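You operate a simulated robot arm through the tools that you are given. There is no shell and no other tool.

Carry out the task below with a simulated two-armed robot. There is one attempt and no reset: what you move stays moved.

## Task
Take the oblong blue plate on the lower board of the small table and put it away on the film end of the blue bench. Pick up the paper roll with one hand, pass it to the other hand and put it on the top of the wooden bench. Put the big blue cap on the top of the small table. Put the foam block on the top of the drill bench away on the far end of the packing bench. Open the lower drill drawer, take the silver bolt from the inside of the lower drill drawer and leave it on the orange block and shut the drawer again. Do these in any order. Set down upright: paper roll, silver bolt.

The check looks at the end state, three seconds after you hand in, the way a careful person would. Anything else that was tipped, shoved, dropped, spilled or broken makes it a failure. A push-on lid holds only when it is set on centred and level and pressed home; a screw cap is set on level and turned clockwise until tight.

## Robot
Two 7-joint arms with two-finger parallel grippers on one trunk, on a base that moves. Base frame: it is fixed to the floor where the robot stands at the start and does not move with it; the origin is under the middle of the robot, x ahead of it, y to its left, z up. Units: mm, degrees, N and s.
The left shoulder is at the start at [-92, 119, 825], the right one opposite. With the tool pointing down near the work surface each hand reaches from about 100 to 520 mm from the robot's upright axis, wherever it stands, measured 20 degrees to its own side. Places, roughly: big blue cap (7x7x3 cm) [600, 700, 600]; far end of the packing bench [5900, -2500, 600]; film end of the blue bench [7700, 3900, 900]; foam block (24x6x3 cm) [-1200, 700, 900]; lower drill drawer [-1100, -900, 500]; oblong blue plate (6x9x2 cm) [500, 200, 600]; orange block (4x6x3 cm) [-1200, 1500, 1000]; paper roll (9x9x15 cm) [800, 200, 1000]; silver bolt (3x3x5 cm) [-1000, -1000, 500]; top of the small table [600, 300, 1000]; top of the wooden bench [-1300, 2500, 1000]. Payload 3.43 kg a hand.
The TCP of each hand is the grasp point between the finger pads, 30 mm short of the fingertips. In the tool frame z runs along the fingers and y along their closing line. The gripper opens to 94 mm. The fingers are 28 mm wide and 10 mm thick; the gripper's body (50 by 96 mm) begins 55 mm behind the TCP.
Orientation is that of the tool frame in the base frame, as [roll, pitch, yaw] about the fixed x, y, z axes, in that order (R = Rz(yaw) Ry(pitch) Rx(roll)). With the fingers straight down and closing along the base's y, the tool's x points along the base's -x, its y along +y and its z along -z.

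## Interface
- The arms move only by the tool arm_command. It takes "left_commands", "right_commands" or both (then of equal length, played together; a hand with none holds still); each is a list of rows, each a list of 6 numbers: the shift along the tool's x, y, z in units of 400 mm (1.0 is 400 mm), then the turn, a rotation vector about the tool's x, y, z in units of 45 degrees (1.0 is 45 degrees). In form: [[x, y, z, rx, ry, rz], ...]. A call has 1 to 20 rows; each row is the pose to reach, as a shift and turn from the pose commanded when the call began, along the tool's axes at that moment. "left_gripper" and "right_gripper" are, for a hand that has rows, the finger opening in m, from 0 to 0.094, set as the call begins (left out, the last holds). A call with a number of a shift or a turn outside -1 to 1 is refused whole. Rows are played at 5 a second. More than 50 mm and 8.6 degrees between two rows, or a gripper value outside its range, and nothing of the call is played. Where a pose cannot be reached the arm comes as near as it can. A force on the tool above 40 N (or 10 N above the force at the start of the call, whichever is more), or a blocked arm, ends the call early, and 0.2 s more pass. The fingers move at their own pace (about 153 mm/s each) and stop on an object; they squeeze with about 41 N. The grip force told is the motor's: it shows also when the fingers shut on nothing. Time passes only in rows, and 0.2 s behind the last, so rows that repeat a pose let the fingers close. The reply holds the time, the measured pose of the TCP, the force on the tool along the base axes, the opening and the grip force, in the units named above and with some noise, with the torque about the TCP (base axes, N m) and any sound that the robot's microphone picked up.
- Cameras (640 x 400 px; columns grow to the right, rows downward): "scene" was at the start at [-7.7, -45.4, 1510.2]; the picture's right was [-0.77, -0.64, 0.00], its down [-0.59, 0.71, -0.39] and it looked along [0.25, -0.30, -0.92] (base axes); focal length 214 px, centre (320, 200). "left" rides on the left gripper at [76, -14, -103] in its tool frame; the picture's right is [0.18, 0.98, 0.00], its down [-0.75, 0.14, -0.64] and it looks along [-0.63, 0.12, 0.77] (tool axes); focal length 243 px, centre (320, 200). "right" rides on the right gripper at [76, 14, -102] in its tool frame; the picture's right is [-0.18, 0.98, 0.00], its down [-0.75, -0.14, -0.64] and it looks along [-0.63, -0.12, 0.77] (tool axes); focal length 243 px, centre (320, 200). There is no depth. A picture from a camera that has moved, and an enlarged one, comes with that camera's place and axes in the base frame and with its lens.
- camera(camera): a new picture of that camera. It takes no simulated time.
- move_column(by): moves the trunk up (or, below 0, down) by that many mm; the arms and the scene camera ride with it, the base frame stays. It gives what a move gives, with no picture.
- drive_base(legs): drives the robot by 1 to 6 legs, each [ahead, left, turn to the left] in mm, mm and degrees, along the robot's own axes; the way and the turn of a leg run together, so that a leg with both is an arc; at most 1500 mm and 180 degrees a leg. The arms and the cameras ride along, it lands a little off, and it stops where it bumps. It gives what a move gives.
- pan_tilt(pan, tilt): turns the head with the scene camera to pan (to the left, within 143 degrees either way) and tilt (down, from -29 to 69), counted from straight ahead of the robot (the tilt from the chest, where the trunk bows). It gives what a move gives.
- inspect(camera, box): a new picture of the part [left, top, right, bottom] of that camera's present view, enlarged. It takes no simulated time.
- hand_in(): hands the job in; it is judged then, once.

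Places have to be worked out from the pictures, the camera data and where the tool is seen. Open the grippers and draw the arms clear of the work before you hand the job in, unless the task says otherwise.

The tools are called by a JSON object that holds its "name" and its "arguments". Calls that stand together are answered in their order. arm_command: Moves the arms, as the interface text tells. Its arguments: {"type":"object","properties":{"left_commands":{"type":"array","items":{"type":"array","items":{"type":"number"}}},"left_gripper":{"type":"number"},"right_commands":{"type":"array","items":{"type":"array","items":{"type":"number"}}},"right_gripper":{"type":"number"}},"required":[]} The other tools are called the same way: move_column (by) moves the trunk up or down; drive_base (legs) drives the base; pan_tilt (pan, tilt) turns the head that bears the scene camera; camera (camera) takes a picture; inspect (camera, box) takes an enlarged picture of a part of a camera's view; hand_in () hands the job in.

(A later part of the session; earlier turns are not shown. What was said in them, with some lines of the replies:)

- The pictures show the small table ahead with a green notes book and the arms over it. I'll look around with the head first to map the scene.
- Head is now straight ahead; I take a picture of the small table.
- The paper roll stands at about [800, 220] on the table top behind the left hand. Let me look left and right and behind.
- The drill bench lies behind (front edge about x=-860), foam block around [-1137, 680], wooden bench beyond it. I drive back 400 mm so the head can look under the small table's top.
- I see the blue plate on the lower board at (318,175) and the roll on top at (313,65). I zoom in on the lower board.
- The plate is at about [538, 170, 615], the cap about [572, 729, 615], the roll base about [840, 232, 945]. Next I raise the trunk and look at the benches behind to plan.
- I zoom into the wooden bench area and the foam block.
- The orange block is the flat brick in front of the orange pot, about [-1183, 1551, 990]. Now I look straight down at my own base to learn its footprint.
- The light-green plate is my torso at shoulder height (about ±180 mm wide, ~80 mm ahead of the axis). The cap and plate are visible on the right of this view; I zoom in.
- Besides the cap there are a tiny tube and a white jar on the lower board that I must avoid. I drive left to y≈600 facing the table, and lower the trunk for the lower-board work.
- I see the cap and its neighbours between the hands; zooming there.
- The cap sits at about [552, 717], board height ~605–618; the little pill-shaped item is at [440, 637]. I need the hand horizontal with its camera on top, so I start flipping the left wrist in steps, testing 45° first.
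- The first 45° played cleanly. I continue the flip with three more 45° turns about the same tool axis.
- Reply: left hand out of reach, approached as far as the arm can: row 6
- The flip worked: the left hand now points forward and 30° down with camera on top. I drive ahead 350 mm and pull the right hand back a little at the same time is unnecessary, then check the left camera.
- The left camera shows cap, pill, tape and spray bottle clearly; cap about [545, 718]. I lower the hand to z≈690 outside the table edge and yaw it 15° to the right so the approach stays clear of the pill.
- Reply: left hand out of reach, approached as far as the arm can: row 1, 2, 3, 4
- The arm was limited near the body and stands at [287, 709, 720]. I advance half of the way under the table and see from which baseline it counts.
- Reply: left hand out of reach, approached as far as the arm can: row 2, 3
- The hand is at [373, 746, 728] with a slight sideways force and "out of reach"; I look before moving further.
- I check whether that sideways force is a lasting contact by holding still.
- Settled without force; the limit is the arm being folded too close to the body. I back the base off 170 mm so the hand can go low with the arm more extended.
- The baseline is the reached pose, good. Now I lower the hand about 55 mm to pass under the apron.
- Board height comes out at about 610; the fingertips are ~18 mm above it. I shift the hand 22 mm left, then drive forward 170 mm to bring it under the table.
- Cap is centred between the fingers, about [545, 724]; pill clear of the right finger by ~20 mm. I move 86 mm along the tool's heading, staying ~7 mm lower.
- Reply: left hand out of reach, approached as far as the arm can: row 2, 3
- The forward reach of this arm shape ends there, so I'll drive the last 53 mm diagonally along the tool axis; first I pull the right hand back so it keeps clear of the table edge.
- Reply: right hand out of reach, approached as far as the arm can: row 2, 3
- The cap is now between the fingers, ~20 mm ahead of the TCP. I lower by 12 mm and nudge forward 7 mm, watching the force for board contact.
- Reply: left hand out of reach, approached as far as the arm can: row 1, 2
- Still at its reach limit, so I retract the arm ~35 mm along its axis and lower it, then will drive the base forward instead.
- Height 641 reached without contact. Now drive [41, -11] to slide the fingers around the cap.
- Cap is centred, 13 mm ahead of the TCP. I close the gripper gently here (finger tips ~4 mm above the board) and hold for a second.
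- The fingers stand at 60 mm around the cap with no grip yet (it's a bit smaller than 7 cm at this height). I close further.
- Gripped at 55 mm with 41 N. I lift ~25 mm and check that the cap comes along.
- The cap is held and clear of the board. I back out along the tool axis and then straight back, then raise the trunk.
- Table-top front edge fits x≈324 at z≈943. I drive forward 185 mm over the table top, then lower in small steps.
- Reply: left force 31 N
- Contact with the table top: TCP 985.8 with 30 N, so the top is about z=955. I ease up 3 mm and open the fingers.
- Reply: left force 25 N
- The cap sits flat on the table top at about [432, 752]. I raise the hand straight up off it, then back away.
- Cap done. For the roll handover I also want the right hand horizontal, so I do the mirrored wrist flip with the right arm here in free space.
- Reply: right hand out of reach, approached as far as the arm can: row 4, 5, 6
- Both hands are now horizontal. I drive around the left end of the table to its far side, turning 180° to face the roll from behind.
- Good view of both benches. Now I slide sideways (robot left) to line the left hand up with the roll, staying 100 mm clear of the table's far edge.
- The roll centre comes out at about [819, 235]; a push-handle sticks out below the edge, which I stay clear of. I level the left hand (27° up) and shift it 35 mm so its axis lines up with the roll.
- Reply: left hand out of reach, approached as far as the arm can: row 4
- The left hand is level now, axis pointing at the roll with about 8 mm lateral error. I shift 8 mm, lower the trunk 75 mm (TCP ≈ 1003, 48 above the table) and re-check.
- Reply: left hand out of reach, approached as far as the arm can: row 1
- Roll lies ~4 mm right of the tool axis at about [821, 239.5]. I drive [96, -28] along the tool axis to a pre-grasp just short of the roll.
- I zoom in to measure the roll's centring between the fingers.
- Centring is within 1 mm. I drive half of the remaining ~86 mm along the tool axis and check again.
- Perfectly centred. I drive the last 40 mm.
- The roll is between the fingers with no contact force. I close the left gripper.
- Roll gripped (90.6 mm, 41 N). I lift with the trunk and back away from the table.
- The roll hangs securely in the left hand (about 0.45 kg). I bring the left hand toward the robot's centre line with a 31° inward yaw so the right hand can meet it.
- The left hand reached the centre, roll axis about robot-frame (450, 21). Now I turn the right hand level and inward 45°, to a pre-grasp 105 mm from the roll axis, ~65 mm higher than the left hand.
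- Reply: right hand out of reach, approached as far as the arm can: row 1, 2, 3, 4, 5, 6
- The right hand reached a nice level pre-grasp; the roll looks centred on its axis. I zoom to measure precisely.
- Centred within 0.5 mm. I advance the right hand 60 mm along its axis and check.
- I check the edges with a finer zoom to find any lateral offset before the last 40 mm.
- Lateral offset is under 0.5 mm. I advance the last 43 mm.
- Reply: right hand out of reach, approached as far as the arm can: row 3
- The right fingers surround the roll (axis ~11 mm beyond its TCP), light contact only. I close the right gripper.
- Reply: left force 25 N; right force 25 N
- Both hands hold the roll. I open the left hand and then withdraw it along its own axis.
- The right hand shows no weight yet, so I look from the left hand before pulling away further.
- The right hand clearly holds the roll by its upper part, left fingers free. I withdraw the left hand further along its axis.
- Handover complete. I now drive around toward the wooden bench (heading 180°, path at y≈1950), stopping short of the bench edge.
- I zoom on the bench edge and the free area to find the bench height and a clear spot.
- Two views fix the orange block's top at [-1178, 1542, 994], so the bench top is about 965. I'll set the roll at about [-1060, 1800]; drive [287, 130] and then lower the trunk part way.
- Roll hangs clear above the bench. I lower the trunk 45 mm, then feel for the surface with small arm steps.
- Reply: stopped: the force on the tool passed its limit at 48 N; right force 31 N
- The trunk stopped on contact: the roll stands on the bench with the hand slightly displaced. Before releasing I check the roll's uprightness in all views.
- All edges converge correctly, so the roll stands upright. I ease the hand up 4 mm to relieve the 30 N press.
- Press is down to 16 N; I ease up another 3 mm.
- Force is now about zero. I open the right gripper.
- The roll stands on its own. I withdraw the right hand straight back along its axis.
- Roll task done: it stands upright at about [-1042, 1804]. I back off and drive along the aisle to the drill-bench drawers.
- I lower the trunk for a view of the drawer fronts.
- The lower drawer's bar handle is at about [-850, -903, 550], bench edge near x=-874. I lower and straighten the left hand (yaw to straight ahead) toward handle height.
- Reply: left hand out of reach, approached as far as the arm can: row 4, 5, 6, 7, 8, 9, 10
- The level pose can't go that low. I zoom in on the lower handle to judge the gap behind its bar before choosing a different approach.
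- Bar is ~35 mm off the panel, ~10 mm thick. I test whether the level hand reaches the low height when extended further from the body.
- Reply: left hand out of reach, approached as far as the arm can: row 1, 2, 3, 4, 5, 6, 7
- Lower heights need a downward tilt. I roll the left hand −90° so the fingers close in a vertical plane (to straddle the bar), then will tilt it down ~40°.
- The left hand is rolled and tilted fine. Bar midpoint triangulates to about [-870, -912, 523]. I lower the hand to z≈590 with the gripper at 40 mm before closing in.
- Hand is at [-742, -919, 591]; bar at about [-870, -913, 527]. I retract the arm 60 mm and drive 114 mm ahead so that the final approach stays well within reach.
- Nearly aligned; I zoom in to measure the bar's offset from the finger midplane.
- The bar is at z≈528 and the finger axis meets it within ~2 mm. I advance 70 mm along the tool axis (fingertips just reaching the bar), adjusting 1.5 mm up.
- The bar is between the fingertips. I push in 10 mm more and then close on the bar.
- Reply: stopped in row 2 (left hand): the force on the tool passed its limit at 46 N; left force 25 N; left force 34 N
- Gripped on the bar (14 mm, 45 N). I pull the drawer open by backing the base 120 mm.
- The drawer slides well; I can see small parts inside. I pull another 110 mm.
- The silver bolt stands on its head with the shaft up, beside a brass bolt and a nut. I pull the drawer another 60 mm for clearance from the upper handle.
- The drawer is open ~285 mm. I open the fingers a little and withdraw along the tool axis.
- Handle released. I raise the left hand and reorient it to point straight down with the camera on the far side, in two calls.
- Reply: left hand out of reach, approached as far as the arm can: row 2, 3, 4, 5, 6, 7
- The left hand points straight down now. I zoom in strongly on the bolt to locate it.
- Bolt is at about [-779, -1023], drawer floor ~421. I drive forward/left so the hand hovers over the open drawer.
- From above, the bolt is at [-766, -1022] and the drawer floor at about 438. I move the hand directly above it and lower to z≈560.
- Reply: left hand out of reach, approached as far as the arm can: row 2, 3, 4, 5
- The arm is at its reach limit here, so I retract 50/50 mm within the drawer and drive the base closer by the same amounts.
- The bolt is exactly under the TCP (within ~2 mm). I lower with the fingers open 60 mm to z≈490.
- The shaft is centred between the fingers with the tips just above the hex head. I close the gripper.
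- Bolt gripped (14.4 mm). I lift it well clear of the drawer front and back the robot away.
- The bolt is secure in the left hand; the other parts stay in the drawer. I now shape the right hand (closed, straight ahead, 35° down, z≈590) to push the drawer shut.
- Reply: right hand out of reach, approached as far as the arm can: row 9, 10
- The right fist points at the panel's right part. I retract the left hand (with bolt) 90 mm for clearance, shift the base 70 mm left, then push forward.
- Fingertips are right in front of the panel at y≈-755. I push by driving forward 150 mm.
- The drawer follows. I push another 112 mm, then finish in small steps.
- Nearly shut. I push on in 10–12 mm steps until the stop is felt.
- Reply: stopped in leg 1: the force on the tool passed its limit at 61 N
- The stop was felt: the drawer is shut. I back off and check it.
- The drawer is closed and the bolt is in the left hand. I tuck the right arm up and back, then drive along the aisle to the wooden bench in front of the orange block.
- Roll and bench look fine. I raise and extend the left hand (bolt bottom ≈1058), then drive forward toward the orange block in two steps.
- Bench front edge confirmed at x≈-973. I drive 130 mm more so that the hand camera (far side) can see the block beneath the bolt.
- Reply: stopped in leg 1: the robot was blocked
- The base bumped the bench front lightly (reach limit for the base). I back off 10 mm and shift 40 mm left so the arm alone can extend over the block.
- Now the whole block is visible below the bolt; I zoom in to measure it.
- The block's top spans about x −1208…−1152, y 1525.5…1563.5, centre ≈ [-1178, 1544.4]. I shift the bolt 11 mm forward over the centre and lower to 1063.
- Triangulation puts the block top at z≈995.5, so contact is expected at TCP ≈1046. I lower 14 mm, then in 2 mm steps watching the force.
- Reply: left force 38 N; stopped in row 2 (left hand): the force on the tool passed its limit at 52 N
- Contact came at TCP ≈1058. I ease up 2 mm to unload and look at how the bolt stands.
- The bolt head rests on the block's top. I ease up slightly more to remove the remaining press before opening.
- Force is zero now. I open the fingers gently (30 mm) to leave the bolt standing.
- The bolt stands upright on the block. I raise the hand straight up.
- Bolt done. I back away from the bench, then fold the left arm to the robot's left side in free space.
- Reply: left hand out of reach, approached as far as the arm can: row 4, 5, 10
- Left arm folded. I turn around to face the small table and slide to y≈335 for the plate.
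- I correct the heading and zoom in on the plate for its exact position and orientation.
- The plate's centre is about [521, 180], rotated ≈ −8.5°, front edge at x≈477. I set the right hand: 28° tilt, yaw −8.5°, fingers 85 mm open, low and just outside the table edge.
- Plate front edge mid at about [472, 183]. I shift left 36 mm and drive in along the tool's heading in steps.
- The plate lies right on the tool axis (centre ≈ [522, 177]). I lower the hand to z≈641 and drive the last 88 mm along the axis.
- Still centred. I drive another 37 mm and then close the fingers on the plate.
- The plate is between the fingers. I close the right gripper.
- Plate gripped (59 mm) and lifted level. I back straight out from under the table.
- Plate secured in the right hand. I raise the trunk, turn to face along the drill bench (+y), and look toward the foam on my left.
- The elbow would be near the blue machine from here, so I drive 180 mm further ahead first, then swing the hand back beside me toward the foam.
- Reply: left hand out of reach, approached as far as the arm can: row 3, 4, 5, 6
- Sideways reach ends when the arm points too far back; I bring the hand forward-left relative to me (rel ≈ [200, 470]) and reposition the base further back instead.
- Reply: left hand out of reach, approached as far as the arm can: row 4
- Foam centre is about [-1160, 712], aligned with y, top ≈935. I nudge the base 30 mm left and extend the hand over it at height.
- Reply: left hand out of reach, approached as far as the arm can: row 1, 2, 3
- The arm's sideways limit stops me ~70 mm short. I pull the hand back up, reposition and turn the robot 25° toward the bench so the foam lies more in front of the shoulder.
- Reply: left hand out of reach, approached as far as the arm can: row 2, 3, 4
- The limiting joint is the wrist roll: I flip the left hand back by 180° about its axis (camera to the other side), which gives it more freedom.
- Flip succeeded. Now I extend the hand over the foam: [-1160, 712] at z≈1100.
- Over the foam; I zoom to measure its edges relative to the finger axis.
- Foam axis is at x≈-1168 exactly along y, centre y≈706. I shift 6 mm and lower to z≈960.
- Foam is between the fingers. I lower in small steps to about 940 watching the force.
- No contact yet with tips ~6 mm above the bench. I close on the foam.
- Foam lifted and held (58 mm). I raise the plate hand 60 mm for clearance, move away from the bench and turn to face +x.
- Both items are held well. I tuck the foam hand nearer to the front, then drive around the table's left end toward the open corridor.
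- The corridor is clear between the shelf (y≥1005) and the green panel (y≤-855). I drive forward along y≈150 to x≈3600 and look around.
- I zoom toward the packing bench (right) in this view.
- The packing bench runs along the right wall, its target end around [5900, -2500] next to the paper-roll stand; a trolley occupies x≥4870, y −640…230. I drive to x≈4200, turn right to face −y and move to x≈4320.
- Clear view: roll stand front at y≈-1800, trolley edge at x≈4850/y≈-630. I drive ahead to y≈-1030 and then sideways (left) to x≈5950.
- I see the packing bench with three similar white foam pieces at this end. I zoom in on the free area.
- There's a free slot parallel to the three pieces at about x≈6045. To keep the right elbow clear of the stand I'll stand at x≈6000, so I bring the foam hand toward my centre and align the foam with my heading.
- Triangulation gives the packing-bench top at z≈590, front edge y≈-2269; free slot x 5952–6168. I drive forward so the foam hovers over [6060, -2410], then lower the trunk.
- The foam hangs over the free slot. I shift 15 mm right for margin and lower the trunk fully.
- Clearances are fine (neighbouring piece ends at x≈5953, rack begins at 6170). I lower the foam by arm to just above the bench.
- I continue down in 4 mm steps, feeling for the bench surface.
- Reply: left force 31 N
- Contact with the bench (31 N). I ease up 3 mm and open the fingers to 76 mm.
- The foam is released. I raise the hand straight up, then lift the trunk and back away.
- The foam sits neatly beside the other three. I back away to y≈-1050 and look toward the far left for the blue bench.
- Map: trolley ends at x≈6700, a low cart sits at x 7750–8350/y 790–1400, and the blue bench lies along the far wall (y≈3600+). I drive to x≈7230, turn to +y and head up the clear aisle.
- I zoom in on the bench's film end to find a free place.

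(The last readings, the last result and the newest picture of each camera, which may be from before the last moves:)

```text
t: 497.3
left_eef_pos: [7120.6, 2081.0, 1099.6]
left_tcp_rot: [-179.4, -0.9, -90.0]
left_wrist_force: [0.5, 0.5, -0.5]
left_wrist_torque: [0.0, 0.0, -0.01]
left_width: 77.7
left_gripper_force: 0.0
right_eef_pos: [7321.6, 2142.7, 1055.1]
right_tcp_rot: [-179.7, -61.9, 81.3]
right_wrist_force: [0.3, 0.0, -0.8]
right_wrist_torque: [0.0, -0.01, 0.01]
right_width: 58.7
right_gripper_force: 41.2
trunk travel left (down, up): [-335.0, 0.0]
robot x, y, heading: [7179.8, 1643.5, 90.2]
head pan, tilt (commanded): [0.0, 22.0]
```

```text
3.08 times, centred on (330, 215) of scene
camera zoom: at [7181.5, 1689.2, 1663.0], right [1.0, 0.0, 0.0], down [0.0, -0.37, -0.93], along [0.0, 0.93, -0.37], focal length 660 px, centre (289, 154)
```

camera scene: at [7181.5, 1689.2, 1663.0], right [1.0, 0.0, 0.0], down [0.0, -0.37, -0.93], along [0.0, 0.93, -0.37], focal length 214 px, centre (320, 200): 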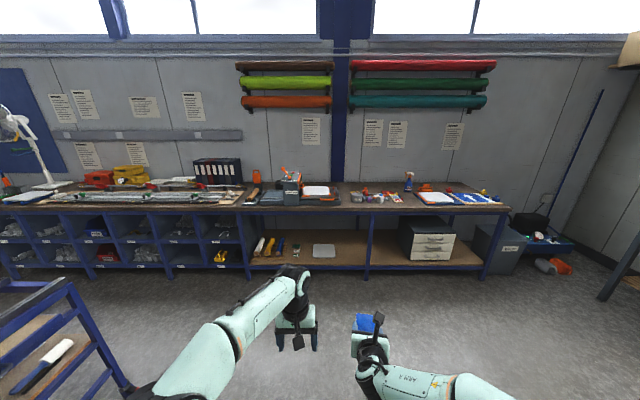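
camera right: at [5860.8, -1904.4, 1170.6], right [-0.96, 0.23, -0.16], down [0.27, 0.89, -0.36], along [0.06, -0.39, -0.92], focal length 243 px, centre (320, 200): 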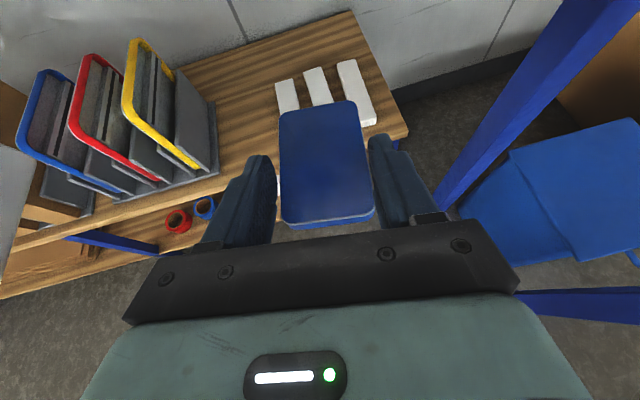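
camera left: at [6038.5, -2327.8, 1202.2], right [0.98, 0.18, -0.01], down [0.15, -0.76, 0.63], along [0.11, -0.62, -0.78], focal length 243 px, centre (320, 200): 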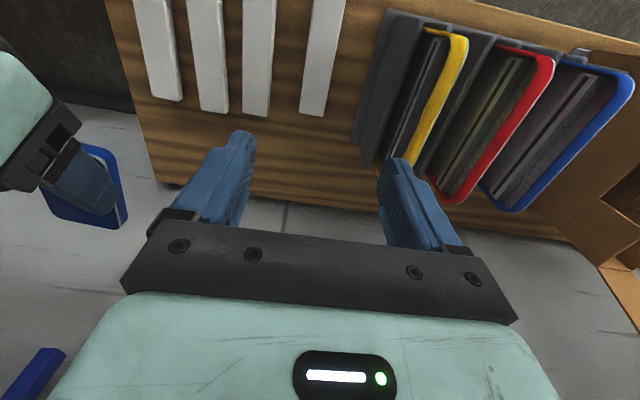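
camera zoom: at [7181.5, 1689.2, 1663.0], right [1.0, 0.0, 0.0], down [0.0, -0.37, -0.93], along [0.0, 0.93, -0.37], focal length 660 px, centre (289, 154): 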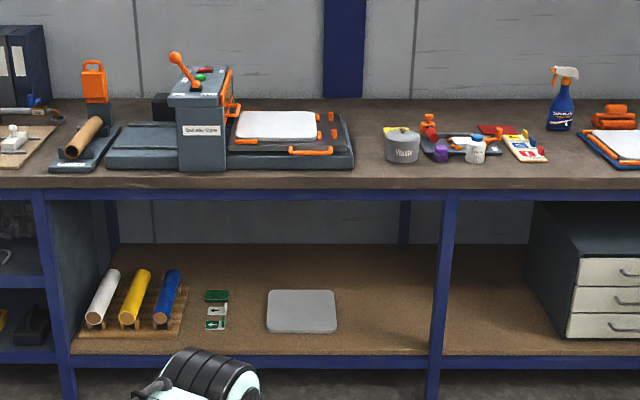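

The whole open-shelf section under the film rolls is the film end; there's a free wedge left of the white clipboard panel at about x≈8015, y≈3490. I drive ahead first, then right, and look again.

{"name": "drive_base", "arguments": {"legs": [[850, 0, -0.2], [0, -690, 0]]}}

{"name": "pan_tilt", "arguments": {"pan": 0, "tilt": 32}}

{"name": "camera", "arguments": {"camera": "scene"}}

{"name": "camera", "arguments": {"camera": "right"}}

```text
t: 508.0
left_eef_pos: [7815.2, 2933.7, 1097.6]
left_tcp_rot: [-179.4, -0.9, -90.3]
left_wrist_force: [-0.5, -0.1, -0.8]
left_wrist_torque: [-0.04, 0.01, 0.01]
left_width: 77.9
left_gripper_force: 0.0
right_eef_pos: [8016.9, 2993.9, 1055.1]
right_tcp_rot: [-179.7, -62.0, 81.1]
right_wrist_force: [-0.3, 0.0, -0.1]
right_wrist_torque: [-0.01, 0.02, 0.0]
right_width: 58.9
right_gripper_force: 40.6
trunk travel left (down, up): [-335.0, 0.0]
robot x, y, heading: [7873.3, 2494.2, 89.7]
head pan, tilt (commanded): [0.0, 22.0]
```

```text
t: 508.7
left_eef_pos: [7816.0, 2933.5, 1099.5]
left_tcp_rot: [-179.4, -0.8, -90.3]
left_wrist_force: [0.4, 0.2, -0.4]
left_wrist_torque: [0.03, -0.01, 0.0]
left_width: 77.7
left_gripper_force: 0.1
right_eef_pos: [8016.4, 2992.7, 1055.4]
right_tcp_rot: [-179.7, -62.1, 81.0]
right_wrist_force: [-0.6, 0.1, -0.2]
right_wrist_torque: [-0.04, -0.01, 0.04]
right_width: 58.4
right_gripper_force: 41.1
trunk travel left (down, up): [-335.0, 0.0]
robot x, y, heading: [7874.0, 2491.5, 89.9]
head pan, tilt (commanded): [0.0, 32.0]
```

```text
taken
camera scene: at [7873.5, 2537.2, 1647.1], right [1.0, 0.0, 0.0], down [0.0, -0.53, -0.85], along [0.0, 0.85, -0.53], focal length 214 px, centre (320, 200)
```

scene: 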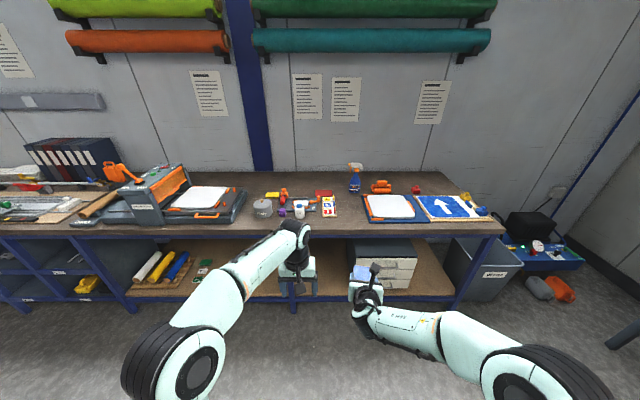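

```text
taken
camera right: at [8023.8, 2936.0, 1170.6], right [0.96, -0.23, -0.17], down [-0.28, -0.89, -0.36], along [-0.06, 0.39, -0.92], focal length 243 px, centre (320, 200)
```

right: 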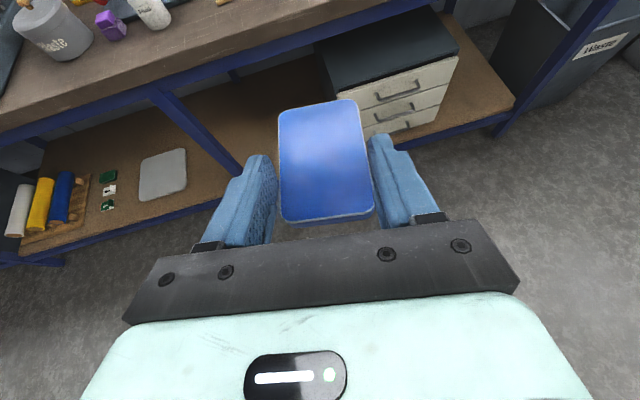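

I zoom to locate the bench corner and items for a better height estimate.

{"name": "inspect", "arguments": {"camera": "scene", "box": [240, 150, 400, 260]}}

{"name": "inspect", "arguments": {"camera": "scene", "box": [360, 150, 520, 260]}}

```text
3.64 times, centred on (320, 205) of scene
camera zoom: at [7873.5, 2537.2, 1647.1], right [1.0, 0.0, 0.0], down [0.0, -0.53, -0.85], along [0.0, 0.85, -0.53], focal length 780 px, centre (320, 182)
```

zoom: 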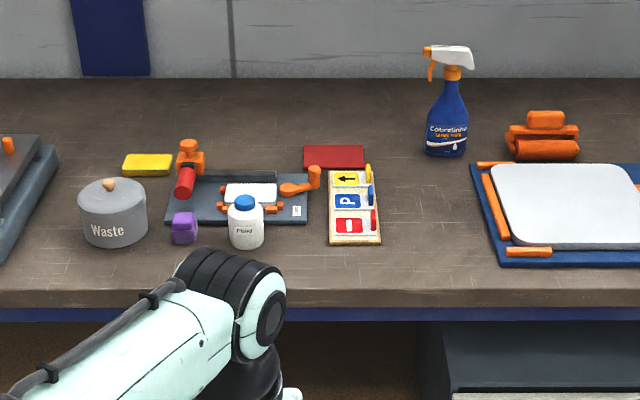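

```text
3.64 times, centred on (440, 205) of scene
camera zoom: at [7873.5, 2537.2, 1647.1], right [1.0, 0.0, 0.0], down [0.0, -0.53, -0.85], along [0.0, 0.85, -0.53], focal length 780 px, centre (-116, 182)
```

zoom: 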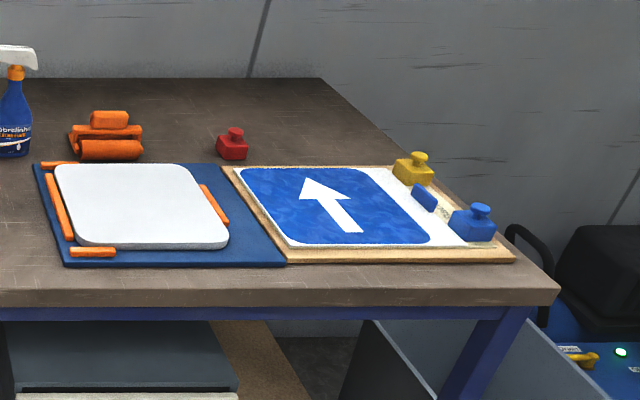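

Bench top z≈864, front edge y≈3477; yellow and red sister plates lie there, with a free gap x 7973–8170. I retract the empty left hand and drive forward/right to bring the plate over [8070, 3560].

{"name": "arm_command", "arguments": {"left_commands": [[0.08, 0, -0.04, 0, 0, 0], [0.16, 0, -0.08, 0, 0, 0], [0.25, 0, -0.12, 0, 0, 0]]}}

{"name": "drive_base", "arguments": {"legs": [[420, -50, 0]]}}

{"name": "camera", "arguments": {"camera": "right"}}

{"name": "camera", "arguments": {"camera": "scene"}}

```text
t: 509.5
left_eef_pos: [7814.8, 2833.9, 1147.8]
left_tcp_rot: [-179.5, -0.8, -90.4]
left_wrist_force: [-0.5, -1.0, -0.5]
left_wrist_torque: [0.0, 0.0, -0.03]
left_width: 78.0
left_gripper_force: 0.0
right_eef_pos: [8016.5, 2992.7, 1054.9]
right_tcp_rot: [-179.7, -61.9, 80.9]
right_wrist_force: [0.7, -0.3, -1.8]
right_wrist_torque: [-0.01, 0.01, 0.0]
right_width: 58.6
right_gripper_force: 41.3
trunk travel left (down, up): [-335.0, 0.0]
robot x, y, heading: [7873.3, 2494.3, 89.7]
head pan, tilt (commanded): [0.0, 32.0]
```

```text
t: 512.1
left_eef_pos: [7866.3, 3254.0, 1147.5]
left_tcp_rot: [-179.4, -0.7, -90.3]
left_wrist_force: [0.3, 0.1, -0.3]
left_wrist_torque: [0.01, 0.01, 0.0]
left_width: 77.5
left_gripper_force: 0.1
right_eef_pos: [8068.4, 3410.3, 1055.9]
right_tcp_rot: [-179.7, -62.0, 80.9]
right_wrist_force: [0.1, 0.0, -0.9]
right_wrist_torque: [-0.06, -0.02, -0.01]
right_width: 58.7
right_gripper_force: 40.7
trunk travel left (down, up): [-335.0, 0.0]
robot x, y, heading: [7924.2, 2912.7, 89.8]
head pan, tilt (commanded): [0.0, 32.0]
```

```text
taken
camera right: at [8075.1, 3353.9, 1170.4], right [0.96, -0.24, -0.17], down [-0.28, -0.89, -0.36], along [-0.06, 0.39, -0.92], focal length 243 px, centre (320, 200)
```

right: 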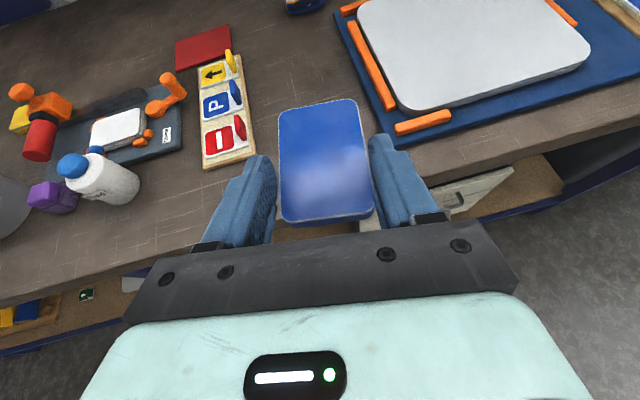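

```text
taken
camera scene: at [7924.4, 2955.4, 1646.9], right [1.0, 0.0, 0.0], down [0.0, -0.53, -0.85], along [0.0, 0.85, -0.53], focal length 214 px, centre (320, 200)
```

scene: 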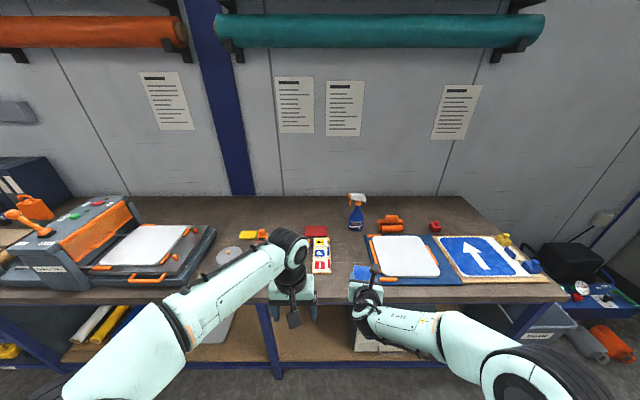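

The gap is 7978–8180 at the front. I drive 128 mm further so the plate hovers over it, then lower the trunk 125 mm.

{"name": "drive_base", "arguments": {"legs": [[128, -3, 0]]}}

{"name": "move_column", "arguments": {"by": -125}}

{"name": "camera", "arguments": {"camera": "right"}}

{"name": "camera", "arguments": {"camera": "scene"}}

```text
t: 513.3
left_eef_pos: [7870.2, 3378.6, 1148.7]
left_tcp_rot: [-179.5, -0.7, -90.4]
left_wrist_force: [0.1, 0.3, -0.2]
left_wrist_torque: [-0.03, 0.01, 0.0]
left_width: 77.9
left_gripper_force: 0.1
right_eef_pos: [8071.6, 3536.6, 1055.3]
right_tcp_rot: [-179.6, -61.9, 81.0]
right_wrist_force: [-0.1, 0.2, -1.2]
right_wrist_torque: [0.01, -0.03, 0.0]
right_width: 58.7
right_gripper_force: 41.2
trunk travel left (down, up): [-335.0, 0.0]
robot x, y, heading: [7929.1, 3040.7, 89.7]
head pan, tilt (commanded): [0.0, 32.0]
```

```text
t: 514.9
left_eef_pos: [7870.2, 3380.5, 1023.6]
left_tcp_rot: [-179.4, -0.8, -90.4]
left_wrist_force: [0.1, 0.0, -0.3]
left_wrist_torque: [-0.02, 0.01, 0.01]
left_width: 78.1
left_gripper_force: 0.1
right_eef_pos: [8071.9, 3538.8, 930.1]
right_tcp_rot: [-179.6, -62.0, 80.9]
right_wrist_force: [-0.6, 0.2, -1.1]
right_wrist_torque: [0.01, 0.01, 0.0]
right_width: 58.6
right_gripper_force: 40.8
trunk travel left (down, up): [-210.0, 125.0]
robot x, y, heading: [7928.8, 3039.6, 89.9]
head pan, tilt (commanded): [0.0, 32.0]
```

```text
taken
camera right: at [8078.7, 3481.3, 1045.9], right [0.96, -0.24, -0.17], down [-0.28, -0.89, -0.36], along [-0.06, 0.39, -0.92], focal length 243 px, centre (320, 200)
```

right: 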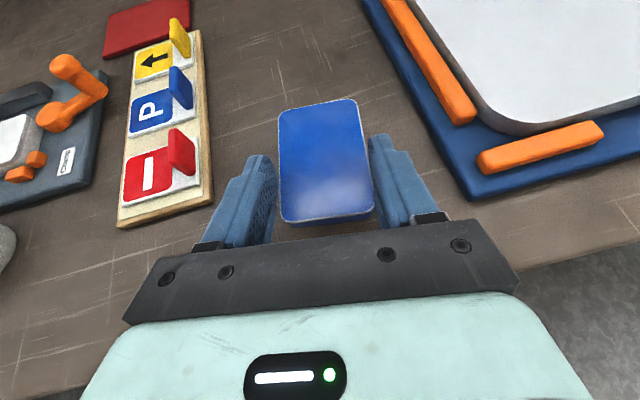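

```text
taken
camera scene: at [7927.9, 3085.0, 1517.9], right [1.0, 0.0, 0.0], down [0.0, -0.53, -0.85], along [0.0, 0.85, -0.53], focal length 214 px, centre (320, 200)
```

scene: 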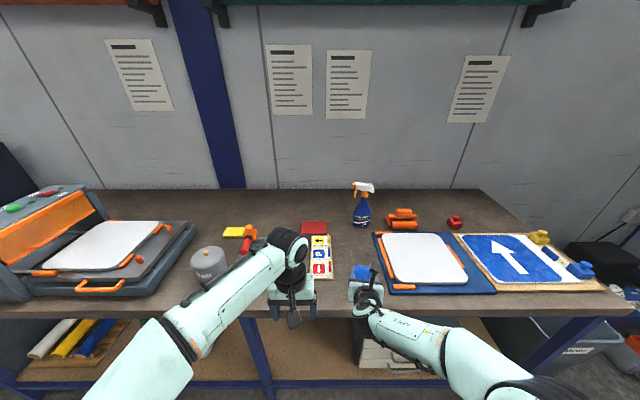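

Well placed over the gap. I lower the plate by arm: 20 mm, then small steps until contact.

{"name": "arm_command", "arguments": {"right_commands": [[-0.022, 0, 0.012, 0, 0, 0], [-0.044, 0, 0.0235, 0, 0, 0]]}}

{"name": "arm_command", "arguments": {"right_commands": [[-0.0066, 0, 0.0035, 0, 0, 0], [-0.0132, 0, 0.007, 0, 0, 0], [-0.0198, 0, 0.0105, 0, 0, 0]]}}

```text
t: 515.5
left_eef_pos: [7870.7, 3379.5, 1023.7]
left_tcp_rot: [-179.4, -0.8, -90.3]
left_wrist_force: [0.6, 0.3, 0.2]
left_wrist_torque: [-0.01, 0.03, 0.02]
left_width: 78.1
left_gripper_force: 0.0
right_eef_pos: [8071.6, 3538.4, 910.1]
right_tcp_rot: [-179.6, -62.1, 80.9]
right_wrist_force: [-0.6, -0.1, 0.7]
right_wrist_torque: [0.08, 0.0, 0.03]
right_width: 58.7
right_gripper_force: 40.9
trunk travel left (down, up): [-210.0, 125.0]
robot x, y, heading: [7931.8, 3041.5, 89.8]
head pan, tilt (commanded): [0.0, 32.0]
```

```text
t: 516.3
left_eef_pos: [7868.8, 3377.6, 1025.2]
left_tcp_rot: [-179.3, -0.7, -90.4]
left_wrist_force: [0.3, -0.5, -0.6]
left_wrist_torque: [0.0, -0.03, -0.01]
left_width: 78.0
left_gripper_force: 0.0
right_eef_pos: [8071.8, 3537.3, 909.1]
right_tcp_rot: [-179.6, -62.9, 80.7]
right_wrist_force: [1.8, -4.7, 36.2]
right_wrist_torque: [0.6, -0.33, -0.04]
right_width: 59.0
right_gripper_force: 41.0
trunk travel left (down, up): [-210.0, 125.0]
robot x, y, heading: [7925.6, 3039.0, 89.6]
head pan, tilt (commanded): [0.0, 32.0]
```

Contact at TCP ≈909 (36 N). I ease up 6 mm and check the force and view.

{"name": "arm_command", "arguments": {"right_commands": [[0.0066, 0, -0.0035, 0, 0, 0], [0.0145, 0, -0.0077, 0, 0, 0]]}}

{"name": "camera", "arguments": {"camera": "right"}}

```text
t: 516.9
left_eef_pos: [7869.8, 3379.3, 1023.1]
left_tcp_rot: [-179.2, -0.8, -90.4]
left_wrist_force: [-0.5, 0.3, 0.2]
left_wrist_torque: [0.0, -0.02, 0.0]
left_width: 78.0
left_gripper_force: 0.1
right_eef_pos: [8072.0, 3539.9, 909.1]
right_tcp_rot: [-179.8, -62.1, 80.9]
right_wrist_force: [-0.9, 3.1, 18.4]
right_wrist_torque: [1.54, -0.25, 0.11]
right_width: 58.9
right_gripper_force: 40.7
trunk travel left (down, up): [-210.0, 125.0]
robot x, y, heading: [7928.0, 3039.2, 90.0]
head pan, tilt (commanded): [0.0, 32.0]
```

```text
taken
camera right: at [8078.2, 3480.9, 1024.6], right [0.96, -0.24, -0.17], down [-0.28, -0.89, -0.37], along [-0.06, 0.4, -0.92], focal length 243 px, centre (320, 200)
```

right: 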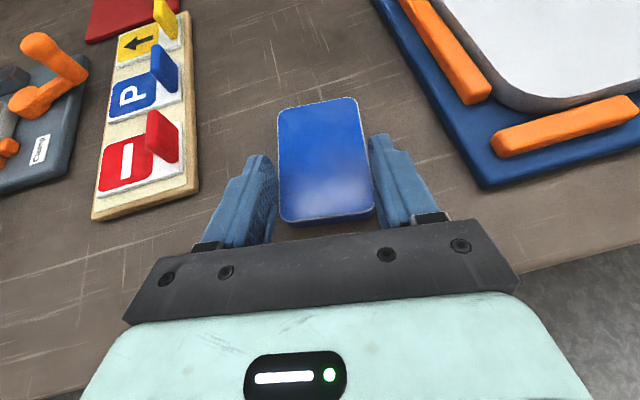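

Still 18 N; I ease up another 2.5 mm before opening.

{"name": "arm_command", "arguments": {"right_commands": [[0.0033, 0, -0.0018, 0, 0, 0], [0.006, 0, -0.0032, 0, 0, 0], [0.006, 0, -0.0032, 0, 0, 0]]}}

```text
t: 517.7
left_eef_pos: [7869.4, 3380.9, 1024.5]
left_tcp_rot: [-179.2, -0.8, -90.4]
left_wrist_force: [0.7, -0.4, 0.5]
left_wrist_torque: [0.0, -0.02, 0.0]
left_width: 78.0
left_gripper_force: 0.1
right_eef_pos: [8072.0, 3538.2, 909.4]
right_tcp_rot: [-179.7, -61.8, 80.9]
right_wrist_force: [-0.7, 2.1, 6.9]
right_wrist_torque: [0.63, -0.14, 0.1]
right_width: 59.0
right_gripper_force: 40.7
trunk travel left (down, up): [-210.0, 125.0]
robot x, y, heading: [7924.7, 3039.7, 89.6]
head pan, tilt (commanded): [0.0, 32.0]
```

Only ~7 N remain. I open the right fingers (76 mm) to release the plate.

{"name": "arm_command", "arguments": {"right_commands": [[0, 0, 0, 0, 0, 0], [0, 0, 0, 0, 0, 0], [0, 0, 0, 0, 0, 0]], "right_gripper": 0.078}}

{"name": "camera", "arguments": {"camera": "right"}}

```text
t: 518.5
left_eef_pos: [7869.6, 3381.1, 1023.1]
left_tcp_rot: [-179.5, -0.8, -90.3]
left_wrist_force: [-0.4, -0.4, -0.4]
left_wrist_torque: [-0.03, -0.01, 0.01]
left_width: 77.8
left_gripper_force: 0.0
right_eef_pos: [8071.2, 3538.5, 911.3]
right_tcp_rot: [-179.7, -61.9, 80.8]
right_wrist_force: [0.0, -0.4, 0.1]
right_wrist_torque: [-0.03, -0.01, -0.01]
right_width: 78.1
right_gripper_force: 0.1
trunk travel left (down, up): [-210.0, 125.0]
robot x, y, heading: [7926.0, 3042.1, 89.7]
head pan, tilt (commanded): [0.0, 32.0]
```

```text
taken
camera right: at [8078.5, 3481.0, 1026.0], right [0.96, -0.24, -0.17], down [-0.28, -0.89, -0.36], along [-0.06, 0.39, -0.92], focal length 243 px, centre (320, 200)
```

right: 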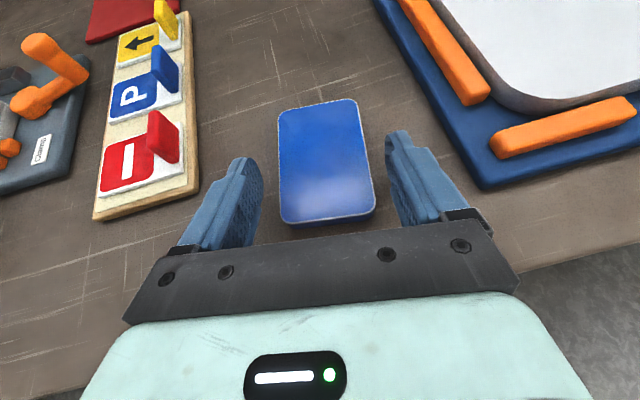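

The plate lies on the bench. I raise the trunk to lift the hand clear and then back away.

{"name": "move_column", "arguments": {"by": 120}}

{"name": "drive_base", "arguments": {"legs": [[-450, 0, 0]]}}

{"name": "inspect", "arguments": {"camera": "scene", "box": [260, 150, 460, 280]}}

```text
t: 520.0
left_eef_pos: [7870.2, 3379.9, 1144.3]
left_tcp_rot: [-179.3, -0.8, -90.4]
left_wrist_force: [-0.2, -0.5, -1.2]
left_wrist_torque: [0.01, -0.02, 0.01]
left_width: 77.8
left_gripper_force: 0.0
right_eef_pos: [8072.0, 3538.5, 1030.2]
right_tcp_rot: [-179.6, -61.9, 80.9]
right_wrist_force: [-0.2, -0.9, -0.6]
right_wrist_torque: [0.05, 0.0, -0.01]
right_width: 78.2
right_gripper_force: 0.0
trunk travel left (down, up): [-330.0, 5.0]
robot x, y, heading: [7927.7, 3036.9, 89.6]
head pan, tilt (commanded): [0.0, 32.0]
```

```text
t: 522.7
left_eef_pos: [7867.9, 2931.3, 1144.4]
left_tcp_rot: [-179.4, -0.8, -90.6]
left_wrist_force: [0.1, -0.2, 0.5]
left_wrist_torque: [-0.04, 0.0, -0.01]
left_width: 77.9
left_gripper_force: 0.1
right_eef_pos: [8070.1, 3089.6, 1030.8]
right_tcp_rot: [-179.6, -61.9, 80.8]
right_wrist_force: [0.0, 0.4, 0.2]
right_wrist_torque: [0.0, -0.02, -0.01]
right_width: 78.0
right_gripper_force: 0.0
trunk travel left (down, up): [-330.0, 5.0]
robot x, y, heading: [7924.3, 2590.5, 89.6]
head pan, tilt (commanded): [0.0, 32.0]
```

```text
3.08 times, centred on (360, 215) of scene
camera zoom: at [7925.7, 2634.2, 1642.9], right [1.0, -0.01, 0.0], down [0.0, -0.53, -0.85], along [0.0, 0.85, -0.53], focal length 660 px, centre (197, 154)
```

zoom: 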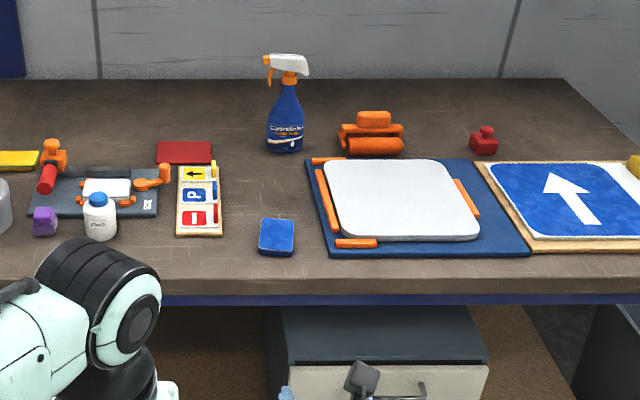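

The plate lies flat on the blue bench's film end next to its sister plates; all five jobs are done, both grippers are open and the arms are clear of everything. I hand the job in.

{"name": "hand_in", "arguments": {}}

```text
The job is handed in.
```

I finished all five jobs and handed in the work. The result of the check isn't known yet.

- **Blue plate:** It lies flat on the film end of the blue bench, in the gap between the sign tool card and the white clipboard panel.
- **Paper roll:** The left hand picked it up and passed it to the right hand. The right hand set it upright on top of the wooden bench.
- **Big blue cap:** It sits on the small table's top, near the front left.
- **Foam block:** It lies on the far end of the packing bench, parallel to the three white pieces already there.
- **Silver bolt:** It stands upright on the orange block, head down as I found it, and the lower drill drawer is shut again.

- **Bench bump:** My base bumped the front of the wooden bench once, lightly, while I was approaching the orange block. Later pictures showed the roll, the bolt and the labelled pots still standing.
- **Film end:** I took "film end" to mean the whole open-shelf section under the film rolls. The plate is about 0.5 m from the point you gave, because the middle of the bench was out of reach.

I didn't drive back to re-check the earlier placements at the very end. They looked right in the last pictures I took of each.
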